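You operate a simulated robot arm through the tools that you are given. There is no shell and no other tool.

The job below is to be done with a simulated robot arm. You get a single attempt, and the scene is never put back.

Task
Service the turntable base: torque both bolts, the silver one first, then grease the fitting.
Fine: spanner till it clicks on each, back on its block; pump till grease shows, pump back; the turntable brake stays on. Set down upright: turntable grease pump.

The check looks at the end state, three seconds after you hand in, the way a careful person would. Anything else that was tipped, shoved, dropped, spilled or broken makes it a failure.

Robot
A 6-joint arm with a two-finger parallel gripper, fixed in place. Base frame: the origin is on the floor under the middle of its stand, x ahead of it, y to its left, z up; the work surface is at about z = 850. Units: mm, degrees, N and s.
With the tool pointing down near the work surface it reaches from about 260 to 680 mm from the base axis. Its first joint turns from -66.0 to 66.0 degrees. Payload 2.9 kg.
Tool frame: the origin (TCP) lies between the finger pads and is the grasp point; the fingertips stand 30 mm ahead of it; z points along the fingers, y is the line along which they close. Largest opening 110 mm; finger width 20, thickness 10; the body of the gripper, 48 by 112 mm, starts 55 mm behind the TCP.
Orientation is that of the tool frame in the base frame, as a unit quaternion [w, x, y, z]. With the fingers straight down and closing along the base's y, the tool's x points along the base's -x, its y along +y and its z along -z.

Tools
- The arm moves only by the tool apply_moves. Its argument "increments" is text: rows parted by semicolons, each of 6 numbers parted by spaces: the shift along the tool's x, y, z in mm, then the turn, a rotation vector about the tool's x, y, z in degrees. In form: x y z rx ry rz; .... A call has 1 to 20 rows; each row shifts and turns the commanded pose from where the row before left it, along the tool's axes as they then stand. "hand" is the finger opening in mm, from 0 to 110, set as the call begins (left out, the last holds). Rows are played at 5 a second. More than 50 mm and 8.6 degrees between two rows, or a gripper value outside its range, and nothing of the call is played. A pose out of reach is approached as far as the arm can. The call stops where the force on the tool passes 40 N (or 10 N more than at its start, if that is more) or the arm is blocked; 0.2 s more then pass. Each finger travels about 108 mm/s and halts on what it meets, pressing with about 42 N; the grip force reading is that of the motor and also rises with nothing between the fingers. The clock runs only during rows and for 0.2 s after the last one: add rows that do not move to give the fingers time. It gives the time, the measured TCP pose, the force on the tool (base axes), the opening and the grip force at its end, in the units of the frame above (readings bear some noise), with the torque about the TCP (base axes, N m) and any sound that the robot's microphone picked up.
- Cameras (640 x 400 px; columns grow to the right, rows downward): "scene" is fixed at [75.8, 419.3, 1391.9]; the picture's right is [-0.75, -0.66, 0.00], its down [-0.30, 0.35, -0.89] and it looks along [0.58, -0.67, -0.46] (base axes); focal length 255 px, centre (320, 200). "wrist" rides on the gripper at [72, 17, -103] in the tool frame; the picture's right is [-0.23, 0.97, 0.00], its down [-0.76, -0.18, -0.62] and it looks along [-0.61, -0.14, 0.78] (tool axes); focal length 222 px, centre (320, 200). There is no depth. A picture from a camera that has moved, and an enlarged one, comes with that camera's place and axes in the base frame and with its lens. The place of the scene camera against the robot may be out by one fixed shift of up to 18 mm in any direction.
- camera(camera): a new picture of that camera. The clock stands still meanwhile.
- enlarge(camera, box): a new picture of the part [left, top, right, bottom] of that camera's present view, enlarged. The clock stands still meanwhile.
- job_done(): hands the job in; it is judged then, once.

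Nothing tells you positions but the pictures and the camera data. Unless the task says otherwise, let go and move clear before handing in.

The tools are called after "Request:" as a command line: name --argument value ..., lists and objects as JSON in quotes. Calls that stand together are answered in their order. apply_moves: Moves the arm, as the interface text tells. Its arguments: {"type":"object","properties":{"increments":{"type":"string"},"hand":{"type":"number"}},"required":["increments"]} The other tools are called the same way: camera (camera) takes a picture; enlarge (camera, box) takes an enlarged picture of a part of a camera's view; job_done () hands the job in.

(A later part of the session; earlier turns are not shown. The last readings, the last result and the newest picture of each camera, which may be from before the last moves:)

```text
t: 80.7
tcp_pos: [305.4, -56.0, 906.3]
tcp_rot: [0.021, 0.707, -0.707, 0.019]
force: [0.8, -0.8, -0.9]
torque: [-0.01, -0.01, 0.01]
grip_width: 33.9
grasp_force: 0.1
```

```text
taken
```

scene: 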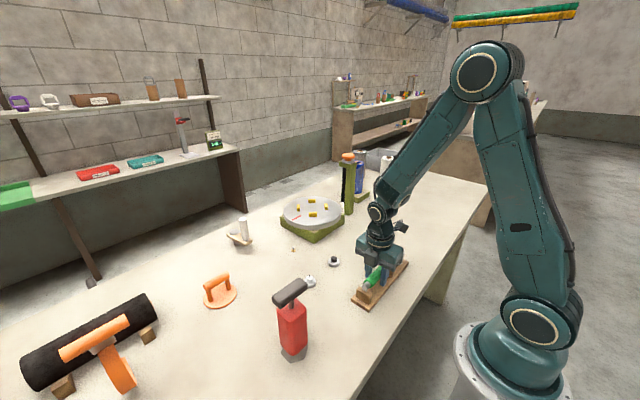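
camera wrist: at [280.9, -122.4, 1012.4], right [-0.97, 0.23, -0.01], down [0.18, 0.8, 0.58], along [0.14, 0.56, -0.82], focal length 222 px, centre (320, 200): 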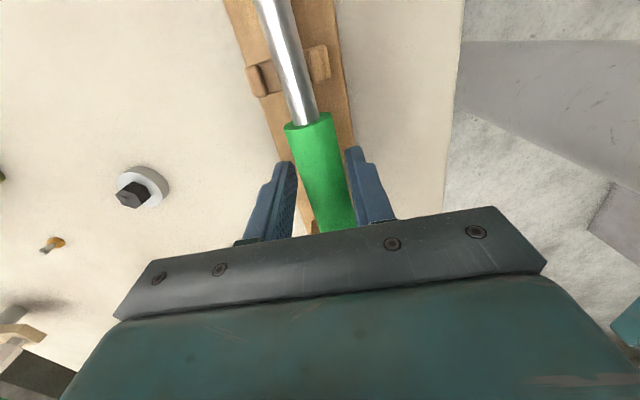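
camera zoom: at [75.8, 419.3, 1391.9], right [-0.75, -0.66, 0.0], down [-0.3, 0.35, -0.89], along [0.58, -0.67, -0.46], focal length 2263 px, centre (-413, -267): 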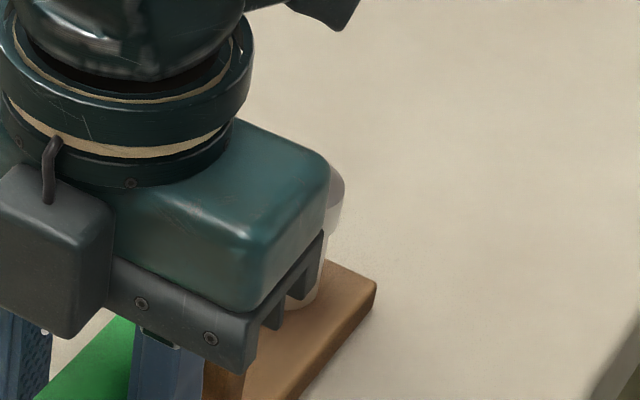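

The position is consistent with the socket over the peg and the handle on the cradles, shifted about 2 mm. I'll centre the open fingers around the handle and check it stays put.

Request:
apply_moves --increments "0 2 0 0 0 0; 0 2 0 0 0 0; 0 0 0 0 0 0" --hand 44

Request:
enlarge --camera "scene" --box '[355, 255, 405, 305]'

Request:
enlarge --camera "wrist" --box '[220, 0, 400, 240]'

```text
t: 81.5
tcp_pos: [300.2, -56.3, 906.4]
tcp_rot: [-0.021, -0.707, 0.707, -0.019]
force: [-0.3, 0.1, -0.7]
torque: [-0.02, 0.01, -0.02]
grip_width: 43.8
grasp_force: 0.1
```

```text
8.00 times, centred on (380, 280) of scene
camera zoom: at [75.8, 419.3, 1391.9], right [-0.75, -0.66, 0.0], down [-0.3, 0.35, -0.89], along [0.58, -0.67, -0.46], focal length 2037 px, centre (-160, -440)
```

zoom: 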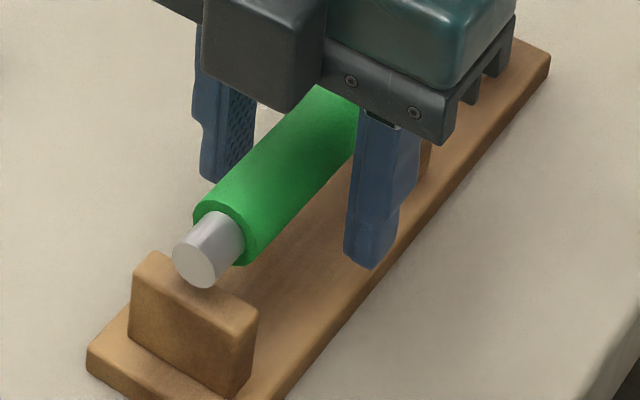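

```text
1.67 times, centred on (310, 120) of wrist
camera zoom: at [282.6, -122.2, 1012.7], right [-0.97, 0.23, -0.01], down [0.18, 0.8, 0.58], along [0.14, 0.56, -0.82], focal length 370 px, centre (337, 333)
```

zoom: 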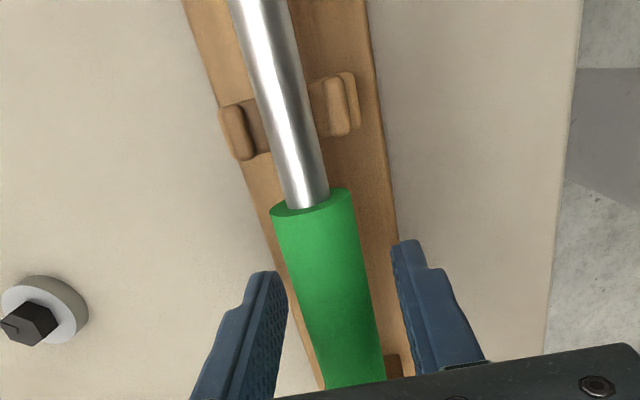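

The handle stayed in place and the fingers are clear. Raising straight up, then I'll inspect the spanner from above.

Request:
apply_moves --increments "0 0 -10 0 0 0; 0 0 -30 0 0 0; 0 0 -30 0 0 0; 0 0 -30 0 -1.6 0; 0 0 -20 0 -1.6 0; 0 0 0 0 0 0; 0 0 0 0 0 0"

Request:
enlarge --camera "scene" --box '[345, 240, 415, 310]'

Request:
camera --camera "wrist"

```text
t: 83.0
tcp_pos: [303.2, -50.6, 1025.8]
tcp_rot: [0.001, 0.707, -0.707, 0.0]
force: [-0.1, -0.3, 0.3]
torque: [0.0, 0.0, 0.03]
grip_width: 43.9
grasp_force: 0.0
```

```text
5.71 times, centred on (380, 275) of scene
camera zoom: at [75.8, 419.3, 1391.9], right [-0.75, -0.66, 0.0], down [-0.3, 0.35, -0.89], along [0.58, -0.67, -0.46], focal length 1455 px, centre (-23, -229)
```

zoom: 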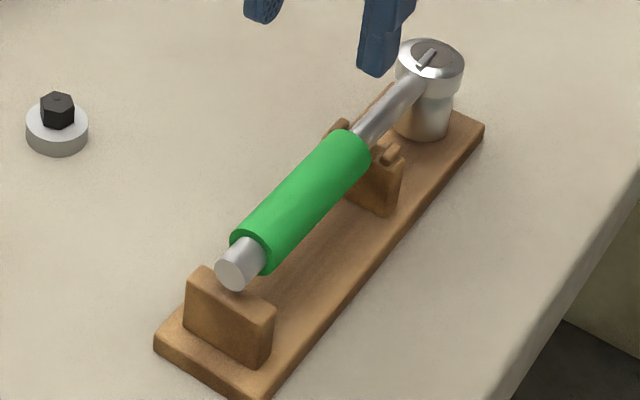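

```text
taken
camera wrist: at [284.7, -122.1, 1128.9], right [-0.97, 0.23, 0.0], down [0.18, 0.76, 0.62], along [0.14, 0.61, -0.78], focal length 222 px, centre (320, 200)
```

wrist: 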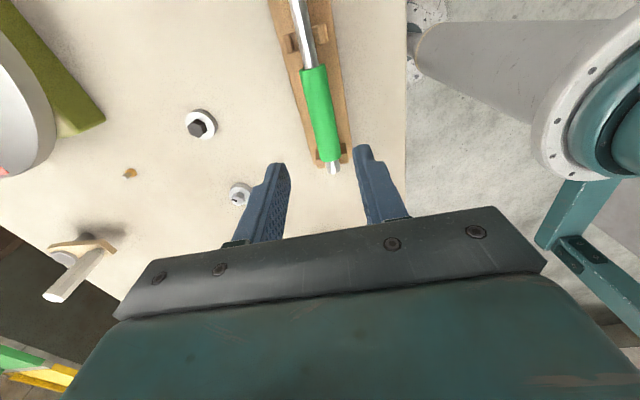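

The spanner sits on its block with the socket over the peg, though perhaps shifted a few mm. I'll view it from above to check its seating.

Request:
apply_moves --increments "27.5 -22.8 -10.3 0 0 0; 27.6 -22.8 -10.4 0 0 0; 0 0 0 0 0 0; 0 0 0 0 0 0"

Request:
camera --camera "wrist"

Request:
enlarge --camera "wrist" --box '[290, 0, 440, 200]'

Request:
enlarge --camera "scene" --box '[345, 230, 425, 310]'

Request:
enlarge --camera "scene" --box '[380, 240, 415, 275]'

```text
t: 84.0
tcp_pos: [344.7, -106.9, 1046.0]
tcp_rot: [-0.001, -0.707, 0.707, 0.0]
force: [-0.7, -0.7, 0.2]
torque: [0.0, -0.03, 0.03]
grip_width: 44.1
grasp_force: 0.2
```

```text
taken
camera wrist: at [327.2, -178.8, 1148.9], right [-0.97, 0.23, 0.0], down [0.18, 0.76, 0.62], along [0.14, 0.6, -0.78], focal length 222 px, centre (320, 200)
```

wrist: 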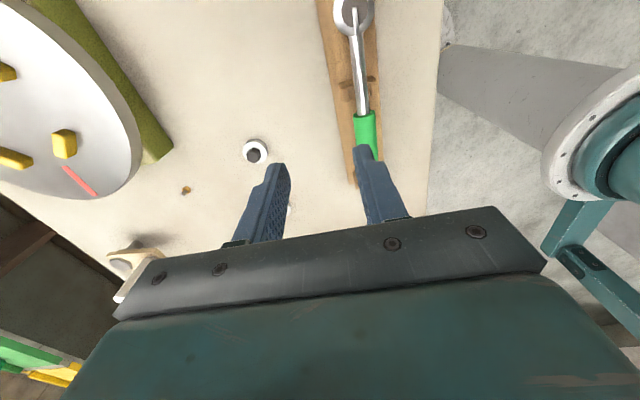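

```text
2.00 times, centred on (365, 100) of wrist
camera zoom: at [327.2, -178.8, 1148.9], right [-0.97, 0.23, 0.0], down [0.18, 0.76, 0.62], along [0.14, 0.6, -0.78], focal length 444 px, centre (230, 400)
```

zoom: 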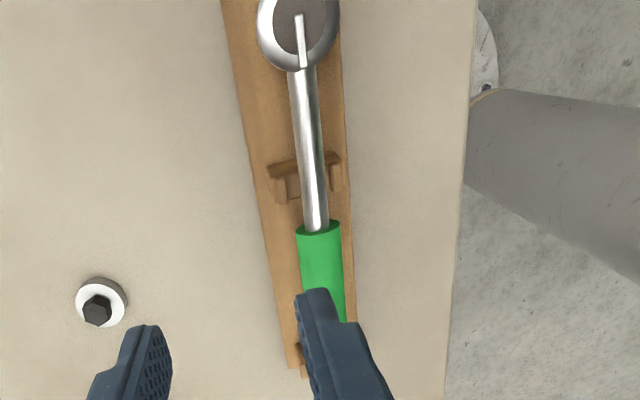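

```text
5.00 times, centred on (385, 270) of scene
camera zoom: at [75.8, 419.3, 1391.9], right [-0.75, -0.66, 0.0], down [-0.3, 0.35, -0.89], along [0.58, -0.67, -0.46], focal length 1273 px, centre (-5, -150)
```

zoom: 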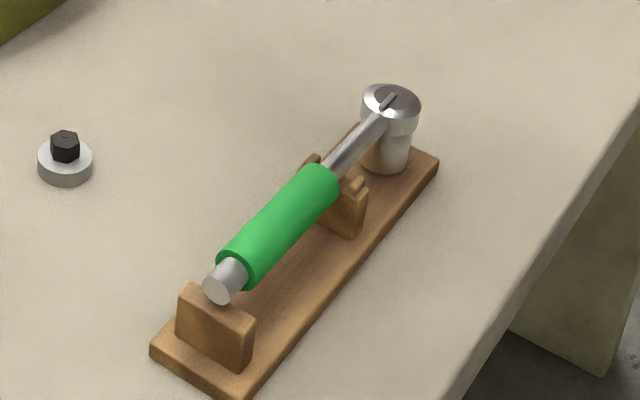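

```text
11.43 times, centred on (398, 258) of scene
camera zoom: at [75.8, 419.3, 1391.9], right [-0.75, -0.66, 0.0], down [-0.3, 0.35, -0.89], along [0.58, -0.67, -0.46], focal length 2910 px, centre (-566, -457)
```

zoom: 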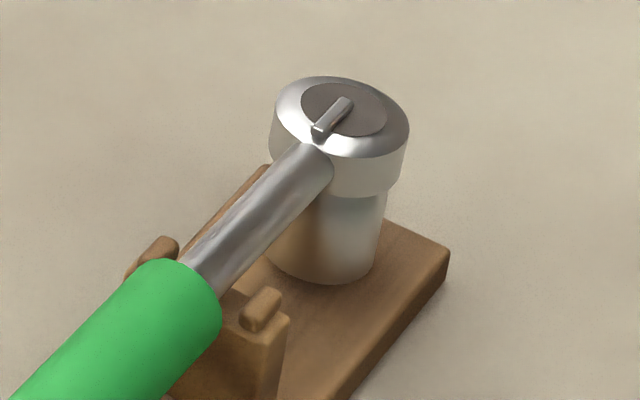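

The socket appears to be over the peg at board level, but the head may be slightly rolled. I'll take a better wrist view of the head.

Request:
apply_moves --increments "30 0 0 0 0 0; 0 0 0 0 0 0; 0 0 0 0 0 0"

Request:
enlarge --camera "wrist" --box '[300, 0, 420, 90]'

Request:
camera --camera "wrist"

```text
t: 84.8
tcp_pos: [343.8, -135.1, 1048.2]
tcp_rot: [-0.002, -0.707, 0.707, 0.001]
force: [-0.3, 0.6, 0.2]
torque: [0.0, -0.01, -0.04]
grip_width: 44.0
grasp_force: 0.0
```

```text
4.44 times, centred on (360, 45) of wrist
camera zoom: at [327.0, -207.4, 1151.0], right [-0.97, 0.23, 0.0], down [0.18, 0.76, 0.62], along [0.14, 0.6, -0.78], focal length 987 px, centre (142, 889)
```

zoom: 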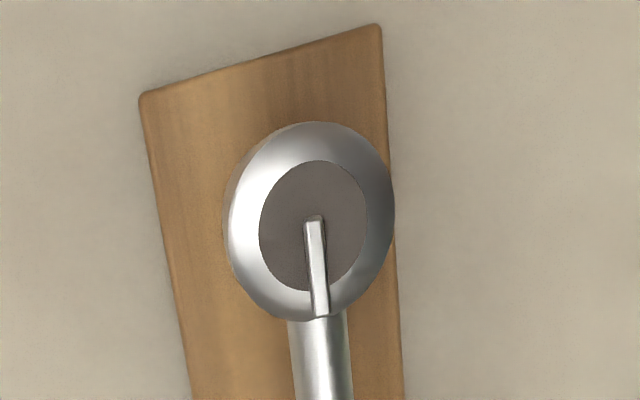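

```text
taken
camera wrist: at [327.0, -207.4, 1151.0], right [-0.97, 0.23, 0.0], down [0.18, 0.76, 0.62], along [0.14, 0.6, -0.78], focal length 222 px, centre (320, 200)
```

wrist: 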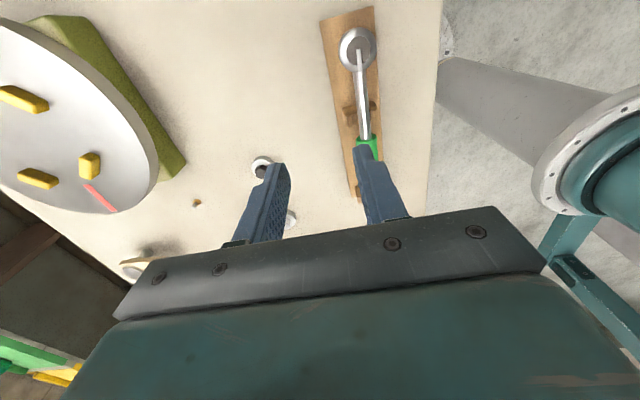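

The spanner's head is upright and within about 1.5 mm of its original spot, so it's properly back on the block. Next is the grease pump, which I'll view closely to plan the grip.

Request:
apply_moves --increments "-45.8 5 -2.6 0 0 0; -45.8 5 -2.6 0 0 0; -45.8 5 -2.6 0 0 0; -45.8 5 -2.6 0 0 0; -45.8 5 -2.6 0 0 0; 0 0 0 0 0 0; 0 0 0 0 0 0" --hand 60

Request:
camera --camera "wrist"

Request:
enlarge --camera "scene" --box '[250, 260, 340, 370]'

Request:
enlarge --camera "scene" --box '[345, 240, 415, 310]'

```text
t: 86.5
tcp_pos: [319.3, 93.8, 1059.4]
tcp_rot: [0.001, 0.708, -0.707, 0.001]
force: [-0.5, -0.4, -0.4]
torque: [0.03, -0.03, 0.01]
grip_width: 59.9
grasp_force: 0.1
```

```text
taken
camera wrist: at [302.2, 23.4, 1162.1], right [-0.97, 0.23, 0.0], down [0.18, 0.76, 0.62], along [0.14, 0.6, -0.78], focal length 222 px, centre (320, 200)
```

wrist: 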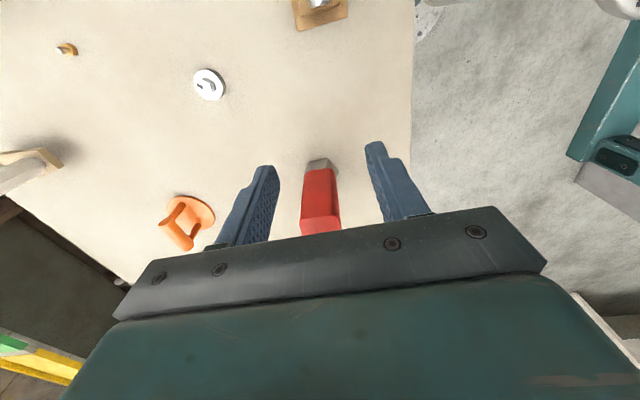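

```text
3.64 times, centred on (295, 315) of scene
camera zoom: at [75.8, 419.3, 1391.9], right [-0.75, -0.66, 0.0], down [-0.3, 0.35, -0.89], along [0.58, -0.67, -0.46], focal length 926 px, centre (411, -218)
```

zoom: 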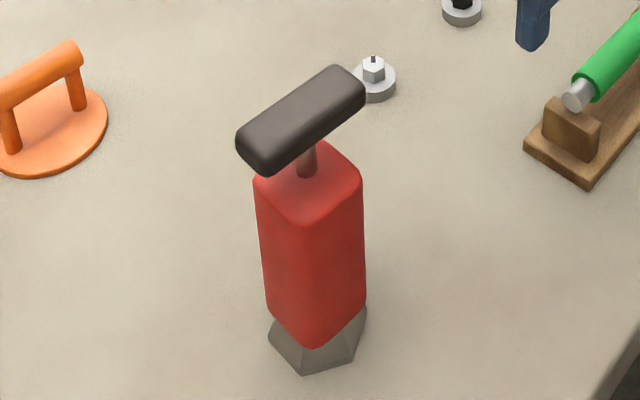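

```text
5.71 times, centred on (380, 275) of scene
camera zoom: at [75.8, 419.3, 1391.9], right [-0.75, -0.66, 0.0], down [-0.3, 0.35, -0.89], along [0.58, -0.67, -0.46], focal length 1455 px, centre (-23, -229)
```

zoom: 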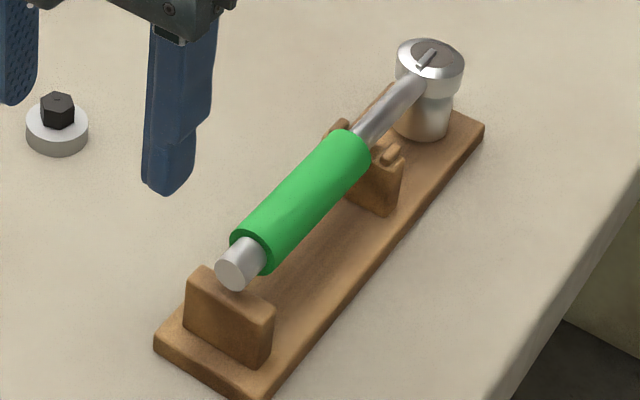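

The pump is clear to see now. Before handling it, I want to double-check that the spanner's handle is really resting on the rear cradle, so I'll take a close stereo look.

Request:
apply_moves --increments "27 6 20 0 0 0; 27 6 20 0 0 0; 27.7 6.6 22 0 0 0; 0 0 0 0 0 0; 0 0 0 0 0 0" --hand 80

Request:
camera --camera "wrist"

Request:
enlarge --camera "wrist" --box '[260, 0, 380, 200]'

Request:
enlarge --camera "wrist" --box '[280, 80, 380, 150]'

```text
t: 87.7
tcp_pos: [300.6, 12.3, 996.6]
tcp_rot: [0.001, 0.707, -0.707, 0.0]
force: [-0.4, 0.3, -0.3]
torque: [-0.06, -0.02, 0.0]
grip_width: 79.8
grasp_force: 0.1
```

```text
taken
camera wrist: at [284.3, -59.8, 1099.6], right [-0.97, 0.23, 0.0], down [0.18, 0.76, 0.62], along [0.14, 0.6, -0.78], focal length 222 px, centre (320, 200)
```

wrist: 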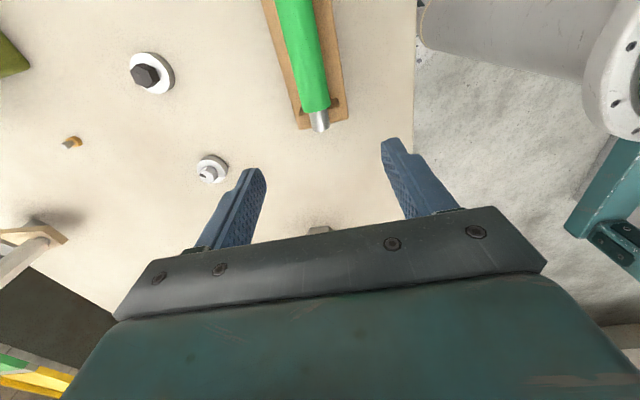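

```text
2.00 times, centred on (320, 100) of wrist
camera zoom: at [284.3, -59.8, 1099.6], right [-0.97, 0.23, 0.0], down [0.18, 0.76, 0.62], along [0.14, 0.6, -0.78], focal length 444 px, centre (320, 400)
```

zoom: 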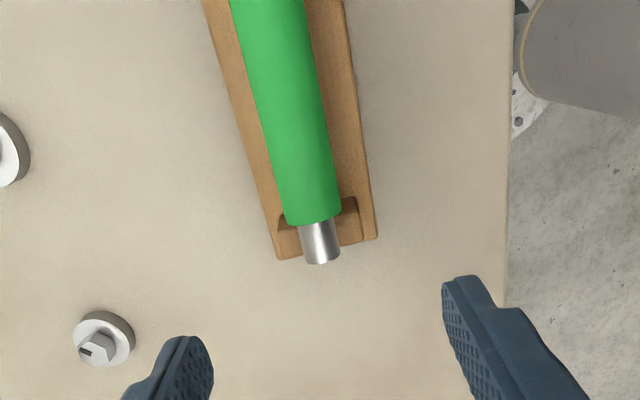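

```text
5.71 times, centred on (330, 115) of wrist
camera zoom: at [284.3, -59.8, 1099.6], right [-0.97, 0.23, 0.0], down [0.18, 0.76, 0.62], along [0.14, 0.6, -0.78], focal length 1269 px, centre (263, 686)
```

zoom: 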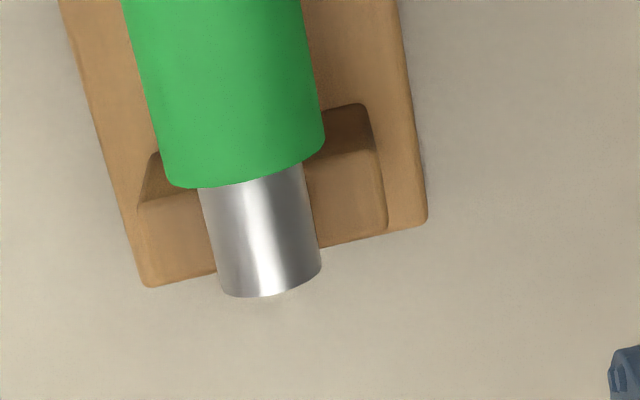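

I'll take the second, lower stereo view.

Request:
apply_moves --increments "-8 -2 25 0 0 0; -8 -2 25 0 0 0; 0 0 0 0 0 0; 0 0 0 0 0 0"

Request:
enlarge --camera "wrist" --box '[260, 60, 400, 160]'

Request:
enlarge --camera "scene" --box '[355, 265, 395, 305]'

```text
t: 88.7
tcp_pos: [306.0, 27.3, 946.2]
tcp_rot: [0.002, 0.708, -0.706, 0.0]
force: [0.6, -0.4, 0.1]
torque: [-0.01, 0.0, -0.01]
grip_width: 80.0
grasp_force: 0.1
```

```text
4.00 times, centred on (330, 110) of wrist
camera zoom: at [288.9, -44.3, 1049.3], right [-0.97, 0.23, 0.0], down [0.18, 0.76, 0.62], along [0.14, 0.6, -0.78], focal length 888 px, centre (280, 560)
```

zoom: 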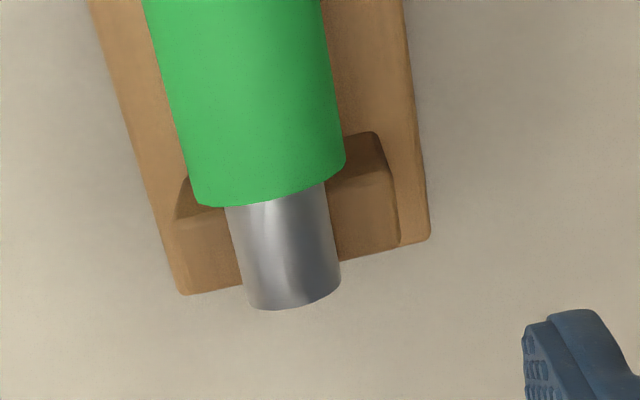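

```text
10.00 times, centred on (375, 285) of scene
camera zoom: at [75.8, 419.3, 1391.9], right [-0.75, -0.66, 0.0], down [-0.3, 0.35, -0.89], along [0.58, -0.67, -0.46], focal length 2546 px, centre (-230, -650)
```

zoom: 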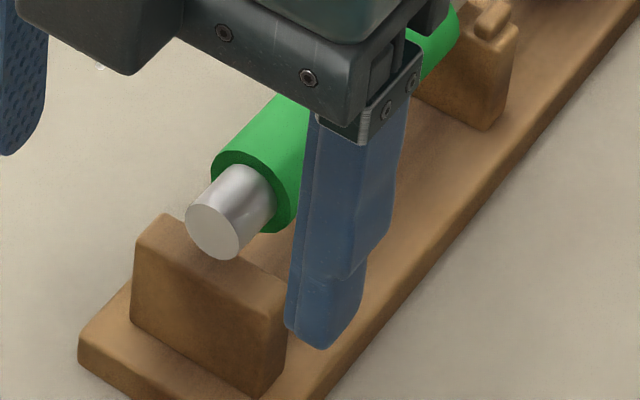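

Stereo is inconclusive on the height. I'll probe gently instead: closed fingertips pressing lightly on the handle near the rear cradle will reveal its height and seat it if it is floating.

Request:
apply_moves --increments "0 0 -39 0 0 0; 43 7 0 0 0 0; 0 0 0 0 0 0; 0 0 0 0 0 0; 0 0 0 0 0 0" --hand 0

Request:
camera --camera "wrist"

```text
t: 89.8
tcp_pos: [298.1, -13.8, 987.0]
tcp_rot: [-0.001, -0.707, 0.707, 0.0]
force: [0.4, 0.4, 0.5]
torque: [-0.01, -0.03, 0.0]
grip_width: 0.0
grasp_force: 37.7
```

```text
taken
camera wrist: at [280.7, -87.2, 1090.2], right [-0.97, 0.23, 0.0], down [0.18, 0.76, 0.62], along [0.14, 0.6, -0.78], focal length 222 px, centre (320, 200)
```

wrist: 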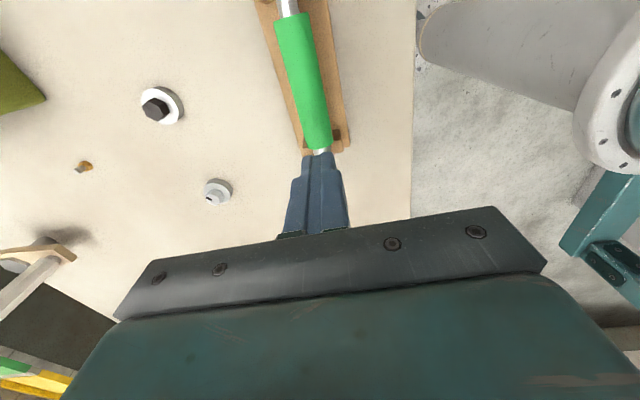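

Fingertips are above the rear of the green grip. Lowering slowly.

Request:
apply_moves --increments "0 -1 15 0 0 0; 0 0 15 0 0 0; 0 0 8 0 0 0; 0 0 0 0 0 0"

Request:
enlarge --camera "scene" --box '[355, 255, 405, 305]'

```text
t: 90.8
tcp_pos: [299.9, -14.1, 949.7]
tcp_rot: [-0.002, -0.707, 0.708, 0.0]
force: [0.4, 0.4, -1.0]
torque: [-0.01, -0.03, 0.03]
grip_width: 0.0
grasp_force: 37.6
```

```text
8.00 times, centred on (380, 280) of scene
camera zoom: at [75.8, 419.3, 1391.9], right [-0.75, -0.66, 0.0], down [-0.3, 0.35, -0.89], along [0.58, -0.67, -0.46], focal length 2037 px, centre (-160, -440)
```

zoom: 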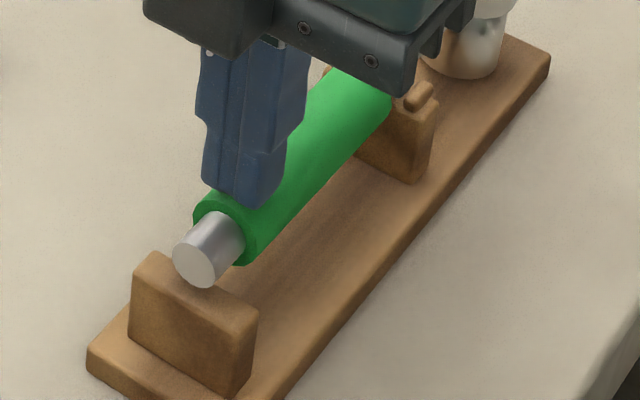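

Not in contact yet. Continuing in small steps.

Request:
apply_moves --increments "0 0 1.5 0 0 0; 0 0 1.5 0 0 0; 0 0 0 0 0 0"

```text
t: 91.7
tcp_pos: [300.7, -13.6, 944.4]
tcp_rot: [0.001, -0.707, 0.707, -0.002]
force: [-1.3, 4.3, 36.8]
torque: [0.14, 0.1, -0.22]
grip_width: 0.0
grasp_force: 37.7
```

Firm contact. I'll back off a little and check whether the handle end moved.

Request:
apply_moves --increments "0 0 -3 0 0 0; 0 0 -10 0 0 0; 0 0 -30 0 0 0; 0 0 0 0 0 0"

Request:
enlarge --camera "scene" --box '[355, 255, 405, 305]'

Request:
enlarge --camera "scene" --box '[345, 240, 415, 310]'

```text
t: 92.7
tcp_pos: [301.1, -13.5, 988.2]
tcp_rot: [-0.001, -0.707, 0.707, 0.0]
force: [-0.3, -0.3, 0.1]
torque: [-0.03, -0.04, 0.02]
grip_width: 0.1
grasp_force: 37.8
```

```text
8.00 times, centred on (380, 280) of scene
camera zoom: at [75.8, 419.3, 1391.9], right [-0.75, -0.66, 0.0], down [-0.3, 0.35, -0.89], along [0.58, -0.67, -0.46], focal length 2037 px, centre (-160, -440)
```

zoom: 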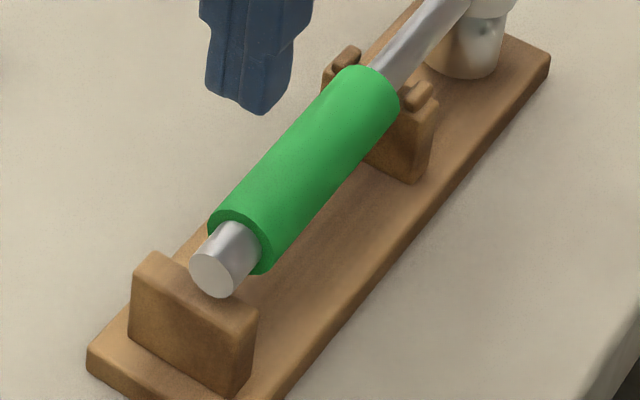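

```text
5.71 times, centred on (380, 275) of scene
camera zoom: at [75.8, 419.3, 1391.9], right [-0.75, -0.66, 0.0], down [-0.3, 0.35, -0.89], along [0.58, -0.67, -0.46], focal length 1455 px, centre (-23, -229)
```

zoom: 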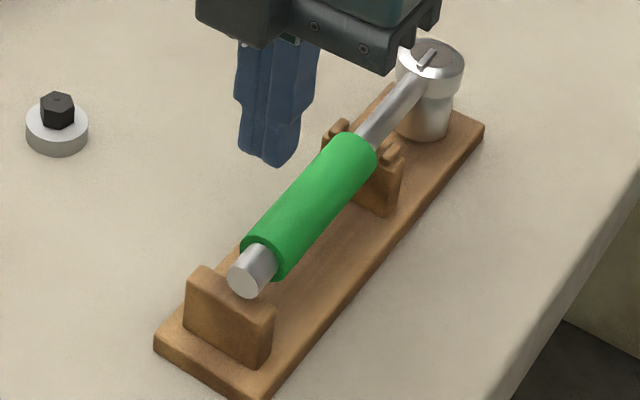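

The handle is supported but rolls freely on the flat rear cradle. It's now yawed about 2° toward -x. I'll nudge it back to its original line with one finger and leave it there.

Request:
apply_moves --increments "36 -3 0 0 0 0; 0 0 0 0 0 0; 0 0 25 0 0 0; 0 0 25 0 0 0; 0 0 20 0 0 0; 0 0 10 0 0 0; 0 0 0 0 0 0" --hand 46

Request:
enlarge --camera "wrist" --box '[220, 0, 400, 240]'

Request:
enlarge --camera "scene" --box '[355, 255, 405, 305]'

```text
t: 94.2
tcp_pos: [303.5, -50.0, 907.4]
tcp_rot: [0.001, 0.707, -0.707, 0.001]
force: [-0.3, 1.2, -0.1]
torque: [-0.01, -0.05, 0.02]
grip_width: 46.0
grasp_force: 0.0
```

```text
1.67 times, centred on (310, 120) of wrist
camera zoom: at [286.0, -121.6, 1010.0], right [-0.97, 0.23, 0.0], down [0.18, 0.76, 0.62], along [0.14, 0.6, -0.78], focal length 370 px, centre (337, 333)
```

zoom: 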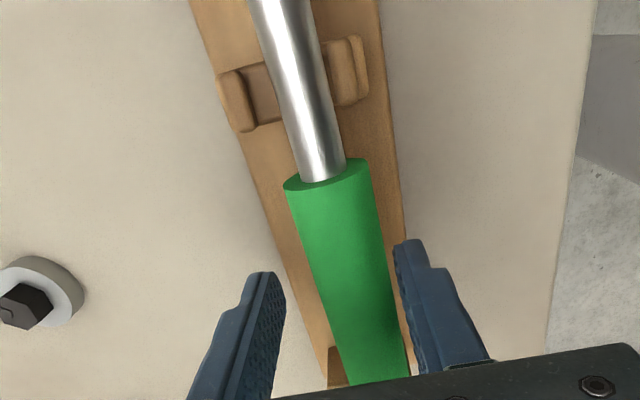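

```text
8.00 times, centred on (380, 280) of scene
camera zoom: at [75.8, 419.3, 1391.9], right [-0.75, -0.66, 0.0], down [-0.3, 0.35, -0.89], along [0.58, -0.67, -0.46], focal length 2037 px, centre (-160, -440)
```

zoom: 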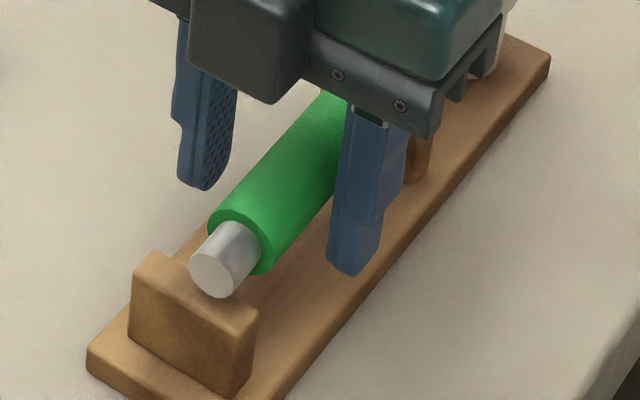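

Nudging the handle toward +x by about 6–7 mm.

Request:
apply_moves --increments "0 -2 0 0 0 0; 0 -2 0 0 0 0; 0 -2 0 0 0 0; 0 0 0 0 0 0"

Request:
enlarge --camera "scene" --box '[355, 255, 405, 305]'

Request:
enlarge --camera "wrist" --box '[220, 0, 400, 240]'

```text
t: 95.2
tcp_pos: [308.3, -50.4, 908.3]
tcp_rot: [0.002, 0.707, -0.707, -0.001]
force: [-0.6, -0.2, -0.3]
torque: [0.01, 0.01, -0.04]
grip_width: 45.7
grasp_force: 0.1
```

```text
8.00 times, centred on (380, 280) of scene
camera zoom: at [75.8, 419.3, 1391.9], right [-0.75, -0.66, 0.0], down [-0.3, 0.35, -0.89], along [0.58, -0.67, -0.46], focal length 2037 px, centre (-160, -440)
```

zoom: 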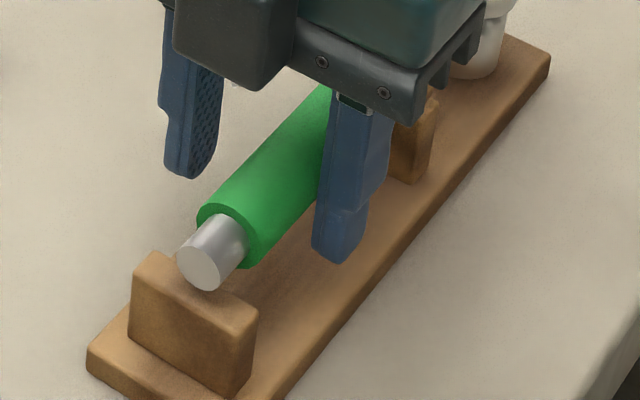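

```text
1.67 times, centred on (310, 120) of wrist
camera zoom: at [291.9, -122.3, 1011.1], right [-0.97, 0.23, 0.0], down [0.18, 0.76, 0.62], along [0.14, 0.6, -0.78], focal length 370 px, centre (337, 333)
```

zoom: 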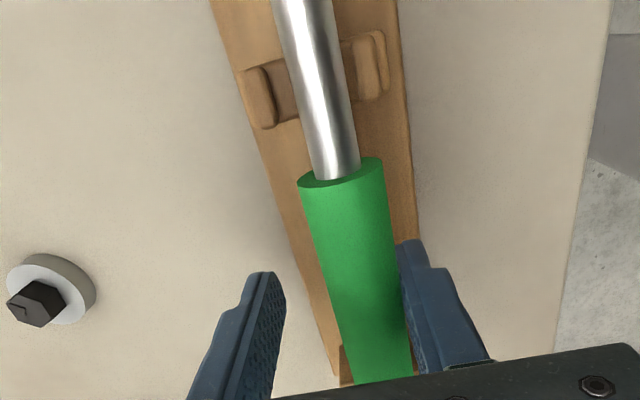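

The handle is back near its original line. Retracting the finger sideways, then raising clear.

Request:
apply_moves --increments "0 2 0 0 0 0; 0 3 0 0 0 0; 0 0 -10 0 0 0; 0 0 -30 0 0 0; 0 0 -40 0 0 0; 0 0 -40 0 0 0; 0 0 0 0 0 0" --hand 56

Request:
enlarge --camera "scene" --box '[345, 240, 415, 310]'

Request:
camera --camera "wrist"

```text
t: 96.8
tcp_pos: [303.6, -50.8, 1026.5]
tcp_rot: [0.001, 0.707, -0.707, 0.0]
force: [0.2, -0.4, 0.0]
torque: [-0.05, 0.0, -0.03]
grip_width: 55.9
grasp_force: 0.1
```

```text
5.71 times, centred on (380, 275) of scene
camera zoom: at [75.8, 419.3, 1391.9], right [-0.75, -0.66, 0.0], down [-0.3, 0.35, -0.89], along [0.58, -0.67, -0.46], focal length 1455 px, centre (-23, -229)
```

zoom: 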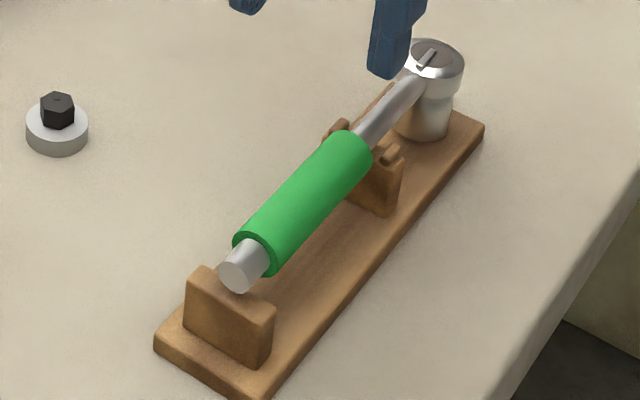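

```text
taken
camera wrist: at [286.3, -122.5, 1130.0], right [-0.97, 0.23, 0.0], down [0.18, 0.76, 0.62], along [0.14, 0.6, -0.78], focal length 222 px, centre (320, 200)
```

wrist: 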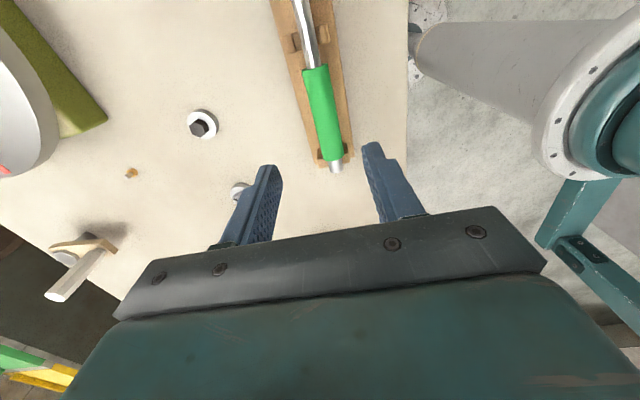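

The spanner is back on its block. Now I'll position the wrist camera above the grease pump to measure its T-handle.

Request:
apply_moves --increments "0 0 -35 0 0 0; 0 0 -35 0 0 0; -41.4 -7.4 0 0 0 0; -41.4 -7.4 0 0 0 0; -41.4 -7.4 0 0 0 0; -41.4 -7.4 0 0 0 0; -41.4 -7.4 0 0 0 0; -41.4 -7.4 0 0 0 0; -41.4 -7.4 0 0 0 0; -41.2 -7.2 0 0 0 0; 0 0 0 0 0 0; 0 0 0 0 0 0"

Request:
camera --camera "wrist"

Request:
enlarge --camera "wrist" --box '[230, 0, 410, 120]'

```text
t: 99.5
tcp_pos: [362.9, 282.4, 1096.3]
tcp_rot: [-0.001, -0.707, 0.707, 0.0]
force: [0.2, 0.0, 0.1]
torque: [-0.01, -0.02, -0.02]
grip_width: 56.1
grasp_force: 0.1
```

```text
taken
camera wrist: at [346.3, 210.2, 1198.8], right [-0.97, 0.23, 0.0], down [0.18, 0.76, 0.62], along [0.14, 0.6, -0.78], focal length 222 px, centre (320, 200)
```

wrist: 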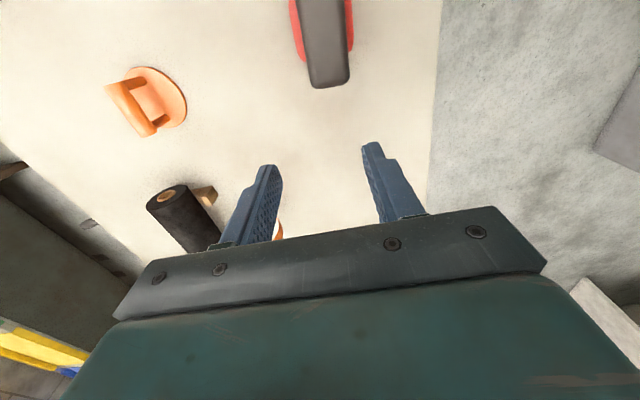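

```text
3.33 times, centred on (320, 60) of wrist
camera zoom: at [346.3, 210.2, 1198.8], right [-0.97, 0.23, 0.0], down [0.18, 0.76, 0.62], along [0.14, 0.6, -0.78], focal length 740 px, centre (320, 667)
```

zoom: 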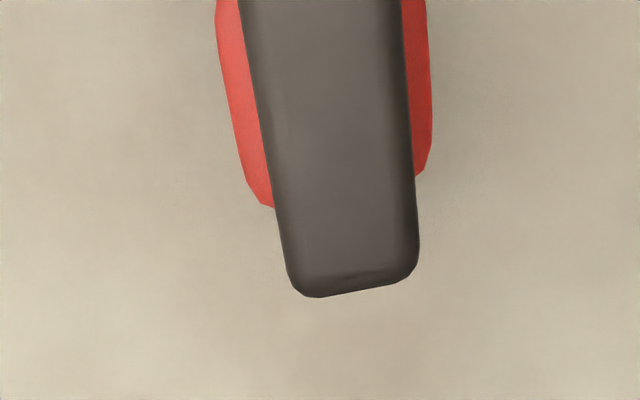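

The bar is about 28 mm wide and nearly along y, with a yaw of about 4°. I'll shift back to see the whole T-handle.

Request:
apply_moves --increments "30 0 0 0 0 0; 20 0 0 0 0 0; 0 0 0 0 0 0; 0 0 0 0 0 0"

Request:
camera --camera "wrist"

Request:
enlarge --camera "wrist" --box '[240, 0, 400, 200]'

```text
t: 100.5
tcp_pos: [361.7, 232.7, 1097.8]
tcp_rot: [-0.001, -0.707, 0.707, 0.0]
force: [0.5, -0.5, 0.0]
torque: [0.0, 0.0, 0.01]
grip_width: 56.1
grasp_force: 0.0
```

```text
taken
camera wrist: at [345.2, 160.5, 1200.6], right [-0.97, 0.23, 0.0], down [0.18, 0.76, 0.62], along [0.14, 0.6, -0.78], focal length 222 px, centre (320, 200)
```

wrist: 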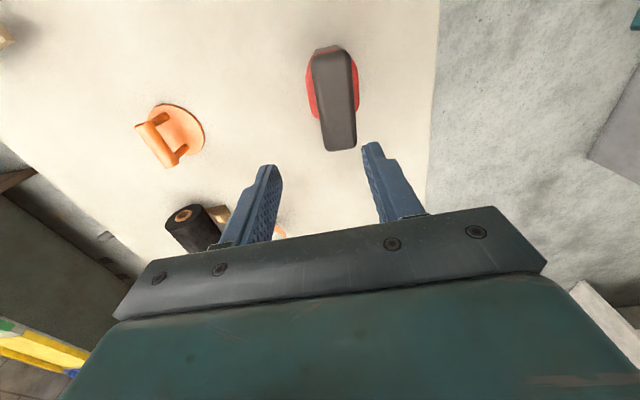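

```text
2.00 times, centred on (320, 100) of wrist
camera zoom: at [345.2, 160.5, 1200.6], right [-0.97, 0.23, 0.0], down [0.18, 0.76, 0.62], along [0.14, 0.6, -0.78], focal length 444 px, centre (320, 400)
```

zoom: 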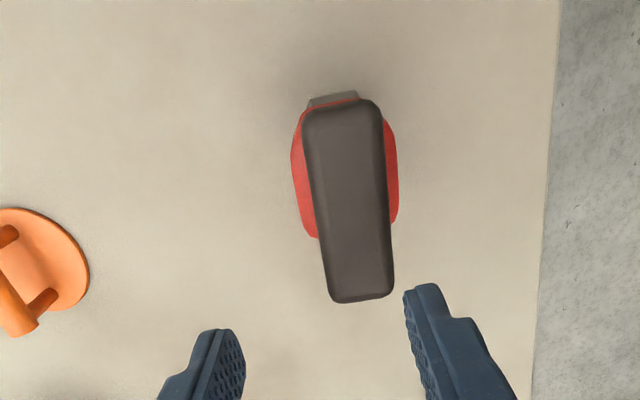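

The T-bar is centred near (344.5, 212), top at about z 1025, yaw about 4.6° from y. I'll line up over its centre.

Request:
apply_moves --increments "20.3 17.8 0 0 0 0; 0 0 0 0 0 4.6; 0 0 20 0 0 0; 0 0 0 0 0 0; 0 0 0 0 0 0" --hand 62

Request:
camera --camera "wrist"

Request:
enlarge --camera "scene" --box '[240, 220, 360, 370]'

```text
t: 101.7
tcp_pos: [345.3, 211.5, 1077.0]
tcp_rot: [-0.002, -0.678, 0.735, -0.001]
force: [-0.1, -0.2, 0.7]
torque: [0.0, 0.0, 0.0]
grip_width: 61.9
grasp_force: 0.0
```

```text
taken
camera wrist: at [322.7, 140.3, 1180.2], right [-0.95, 0.3, 0.0], down [0.24, 0.75, 0.62], along [0.19, 0.59, -0.78], focal length 222 px, centre (320, 200)
```

wrist: 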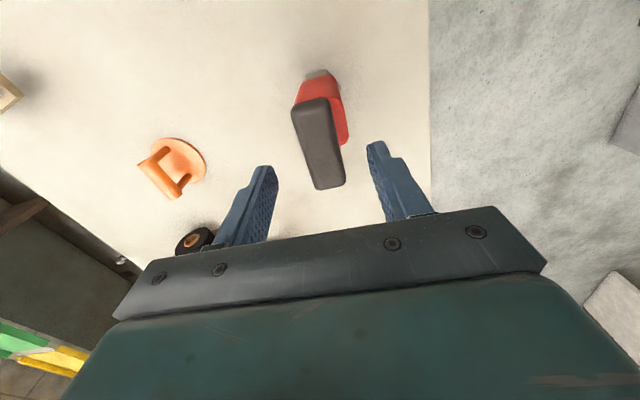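

```text
2.67 times, centred on (300, 295) of scene
camera zoom: at [75.8, 419.3, 1391.9], right [-0.75, -0.66, 0.0], down [-0.3, 0.35, -0.89], along [0.58, -0.67, -0.46], focal length 679 px, centre (373, -53)
```

zoom: 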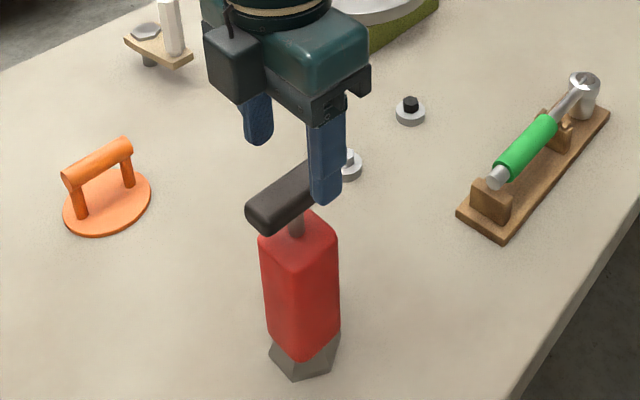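

Aligned to within about 1.5 mm. Lowering so the fingers begin to straddle the bar.

Request:
apply_moves --increments "0.5 1 12 0 0 0; 0 0 11 0 0 0; 0 0 0 0 0 0"

Request:
camera --camera "wrist"

Request:
enlarge --camera "scene" --box '[250, 240, 350, 340]'

```text
t: 102.5
tcp_pos: [343.4, 209.2, 1053.4]
tcp_rot: [-0.002, -0.678, 0.735, 0.0]
force: [0.1, -0.2, 0.7]
torque: [0.0, 0.0, -0.01]
grip_width: 61.8
grasp_force: 0.2
```

```text
taken
camera wrist: at [321.4, 138.8, 1157.5], right [-0.95, 0.3, 0.0], down [0.24, 0.75, 0.62], along [0.19, 0.59, -0.78], focal length 222 px, centre (320, 200)
```

wrist: 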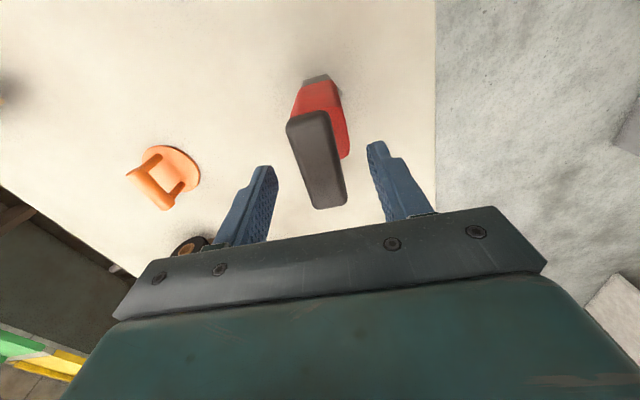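

```text
4.00 times, centred on (300, 290) of scene
camera zoom: at [75.8, 419.3, 1391.9], right [-0.75, -0.66, 0.0], down [-0.3, 0.35, -0.89], along [0.58, -0.67, -0.46], focal length 1018 px, centre (400, -160)
```

zoom: 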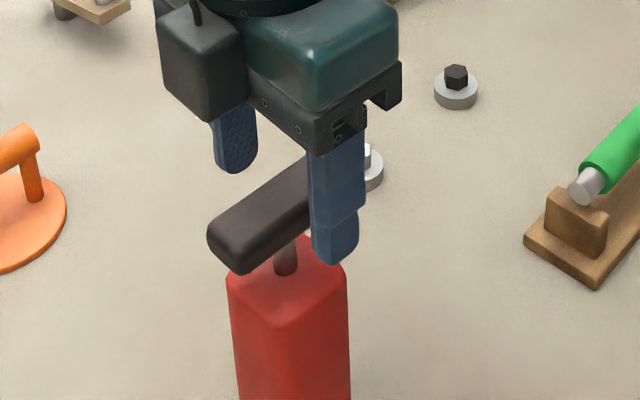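

The bar is between the fingers. Lowering to a shallow grip height.

Request:
apply_moves --increments "0 0 8 0 0 0; 0 0 8 0 0 0; 0 0 6 0 0 0; 0 0 0 0 0 0"

Request:
enlarge --camera "scene" --box '[250, 240, 350, 340]'

Request:
camera --camera "wrist"

```text
t: 103.5
tcp_pos: [344.3, 210.2, 1032.9]
tcp_rot: [-0.002, -0.678, 0.735, -0.001]
force: [0.2, -0.2, -0.3]
torque: [-0.02, 0.02, 0.01]
grip_width: 61.8
grasp_force: 0.1
```

```text
4.00 times, centred on (300, 290) of scene
camera zoom: at [75.8, 419.3, 1391.9], right [-0.75, -0.66, 0.0], down [-0.3, 0.35, -0.89], along [0.58, -0.67, -0.46], focal length 1018 px, centre (400, -160)
```

zoom: 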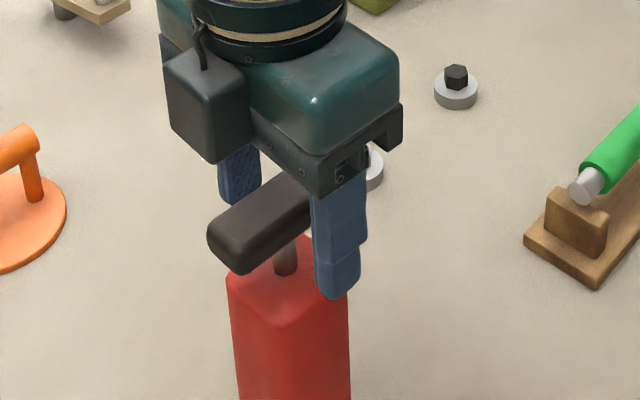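

```text
taken
camera wrist: at [321.2, 138.5, 1135.4], right [-0.95, 0.3, 0.0], down [0.24, 0.75, 0.62], along [0.19, 0.59, -0.78], focal length 222 px, centre (320, 200)
```

wrist: 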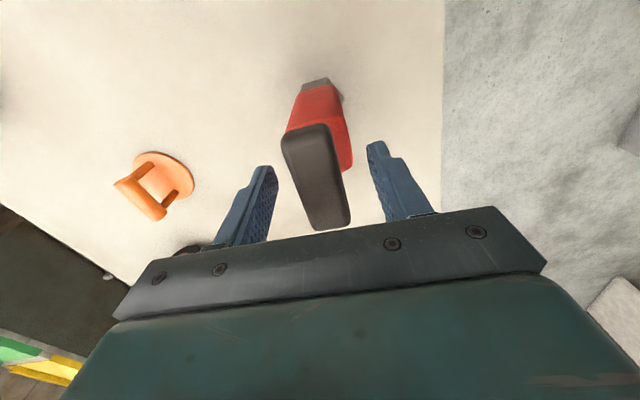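

Good. Closing on the T-bar.

Request:
apply_moves --increments "0 0 0 0 0 0; 0 0 0 0 0 0; 0 0 0 0 0 0; 0 0 0 0 0 0" --hand 0

Request:
enlarge --camera "scene" --box '[250, 240, 350, 360]'

Request:
camera --camera "wrist"

```text
t: 104.5
tcp_pos: [343.7, 208.9, 1033.3]
tcp_rot: [-0.002, -0.678, 0.735, 0.0]
force: [0.5, -1.8, -1.1]
torque: [-0.16, 0.06, 0.03]
grip_width: 27.2
grasp_force: 42.1
```

```text
3.33 times, centred on (300, 300) of scene
camera zoom: at [75.8, 419.3, 1391.9], right [-0.75, -0.66, 0.0], down [-0.3, 0.35, -0.89], along [0.58, -0.67, -0.46], focal length 849 px, centre (387, -133)
```

zoom: 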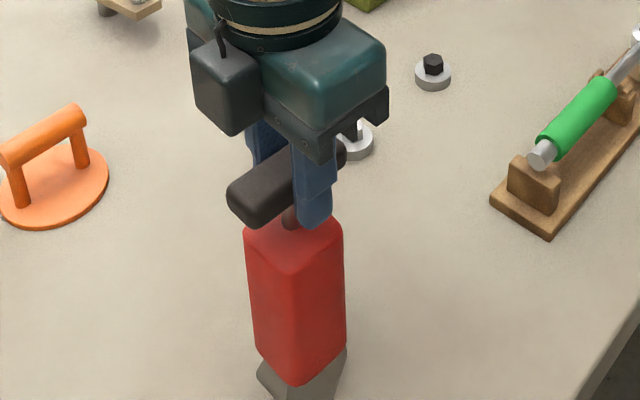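

```text
taken
camera wrist: at [321.2, 138.4, 1135.6], right [-0.95, 0.3, 0.0], down [0.24, 0.75, 0.62], along [0.19, 0.59, -0.78], focal length 222 px, centre (320, 200)
```

wrist: 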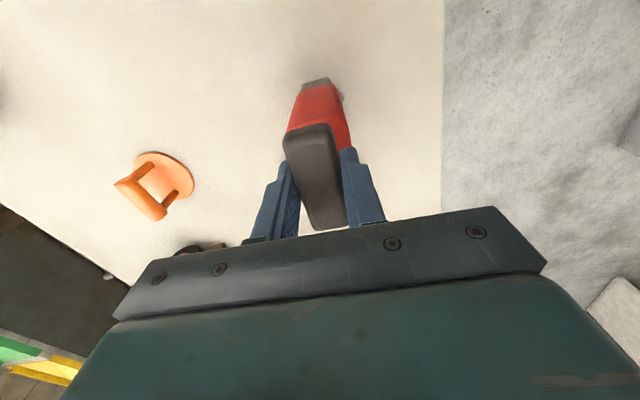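

Gripped at 27 mm. Pickup pose is about (343.9, 208.8, 1032.6). Lifting slowly.

Request:
apply_moves --increments "0 0 -5 0 0 0; 0 0 -5 0 0 0; 0 0 -10 0 0 0; 0 0 -20 0 0 0; 0 0 0 0 0 0"

Request:
enlarge --camera "scene" --box '[250, 230, 350, 360]'

Request:
camera --camera "wrist"

```text
t: 105.7
tcp_pos: [342.6, 210.8, 1072.5]
tcp_rot: [-0.002, -0.678, 0.735, -0.001]
force: [-1.0, 0.0, -5.1]
torque: [0.03, 0.04, 0.01]
grip_width: 26.9
grasp_force: 41.8
```

```text
3.08 times, centred on (300, 295) of scene
camera zoom: at [75.9, 419.4, 1391.9], right [-0.75, -0.66, 0.0], down [-0.3, 0.35, -0.89], along [0.58, -0.67, -0.46], focal length 783 px, centre (382, -92)
```

zoom: 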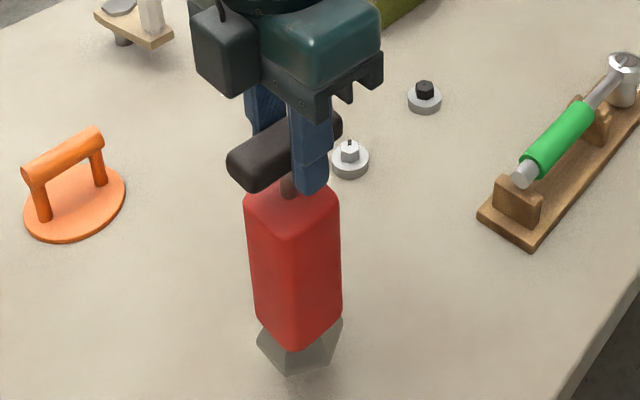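

```text
taken
camera wrist: at [320.6, 139.5, 1175.7], right [-0.95, 0.3, 0.0], down [0.24, 0.75, 0.62], along [0.19, 0.59, -0.78], focal length 222 px, centre (320, 200)
```

wrist: 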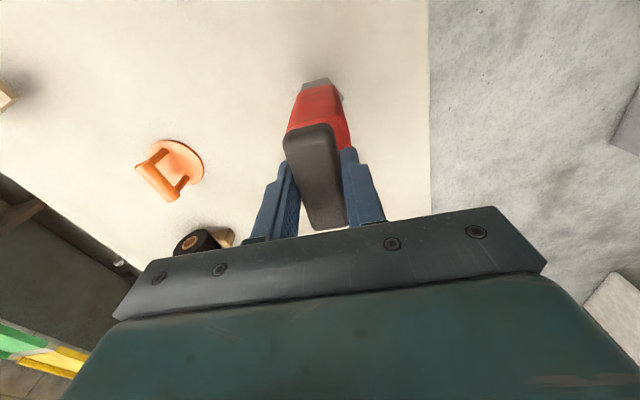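

The pump lifted cleanly (about 5 N). I'll zoom on it in hand to get its axis relative to the grip, and then look at the fitting.

Request:
enlarge --camera "wrist" --box '[260, 60, 380, 160]'

Request:
apply_moves --increments "0 0 -20 0 0 0; 0 0 -20 0 0 0; 0 0 0 0 0 0"

Request:
enlarge --camera "scene" --box '[250, 210, 350, 350]'

```text
4.00 times, centred on (320, 110) of wrist
camera zoom: at [320.6, 139.5, 1175.7], right [-0.95, 0.3, 0.0], down [0.24, 0.75, 0.62], along [0.19, 0.59, -0.78], focal length 888 px, centre (320, 560)
```

zoom: 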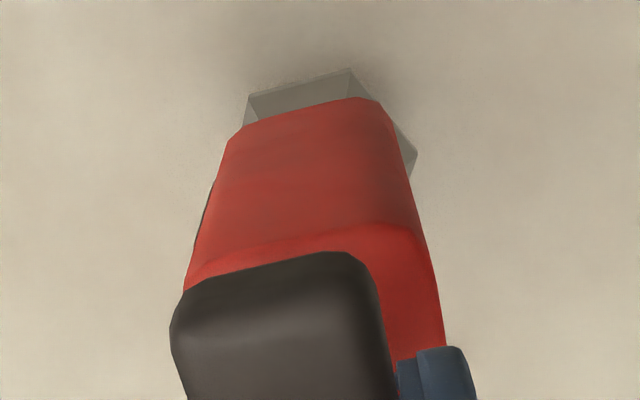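

```text
t: 106.5
tcp_pos: [343.8, 208.7, 1111.3]
tcp_rot: [-0.001, -0.679, 0.735, 0.0]
force: [-0.3, 0.8, -4.9]
torque: [-0.01, -0.02, 0.0]
grip_width: 27.0
grasp_force: 42.4
```

```text
2.86 times, centred on (300, 280) of scene
camera zoom: at [75.9, 419.4, 1391.9], right [-0.75, -0.66, 0.0], down [-0.3, 0.35, -0.89], along [0.58, -0.67, -0.46], focal length 727 px, centre (377, -29)
```

zoom: 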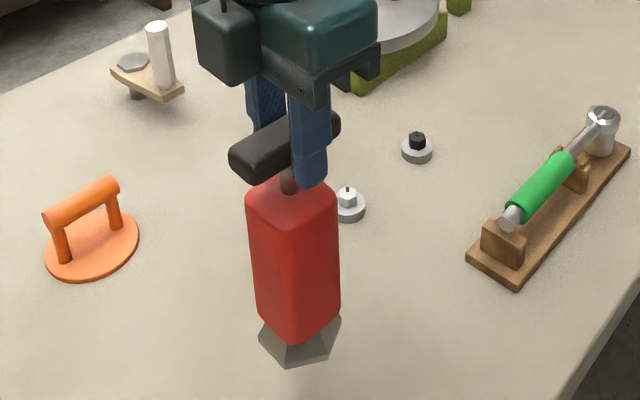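

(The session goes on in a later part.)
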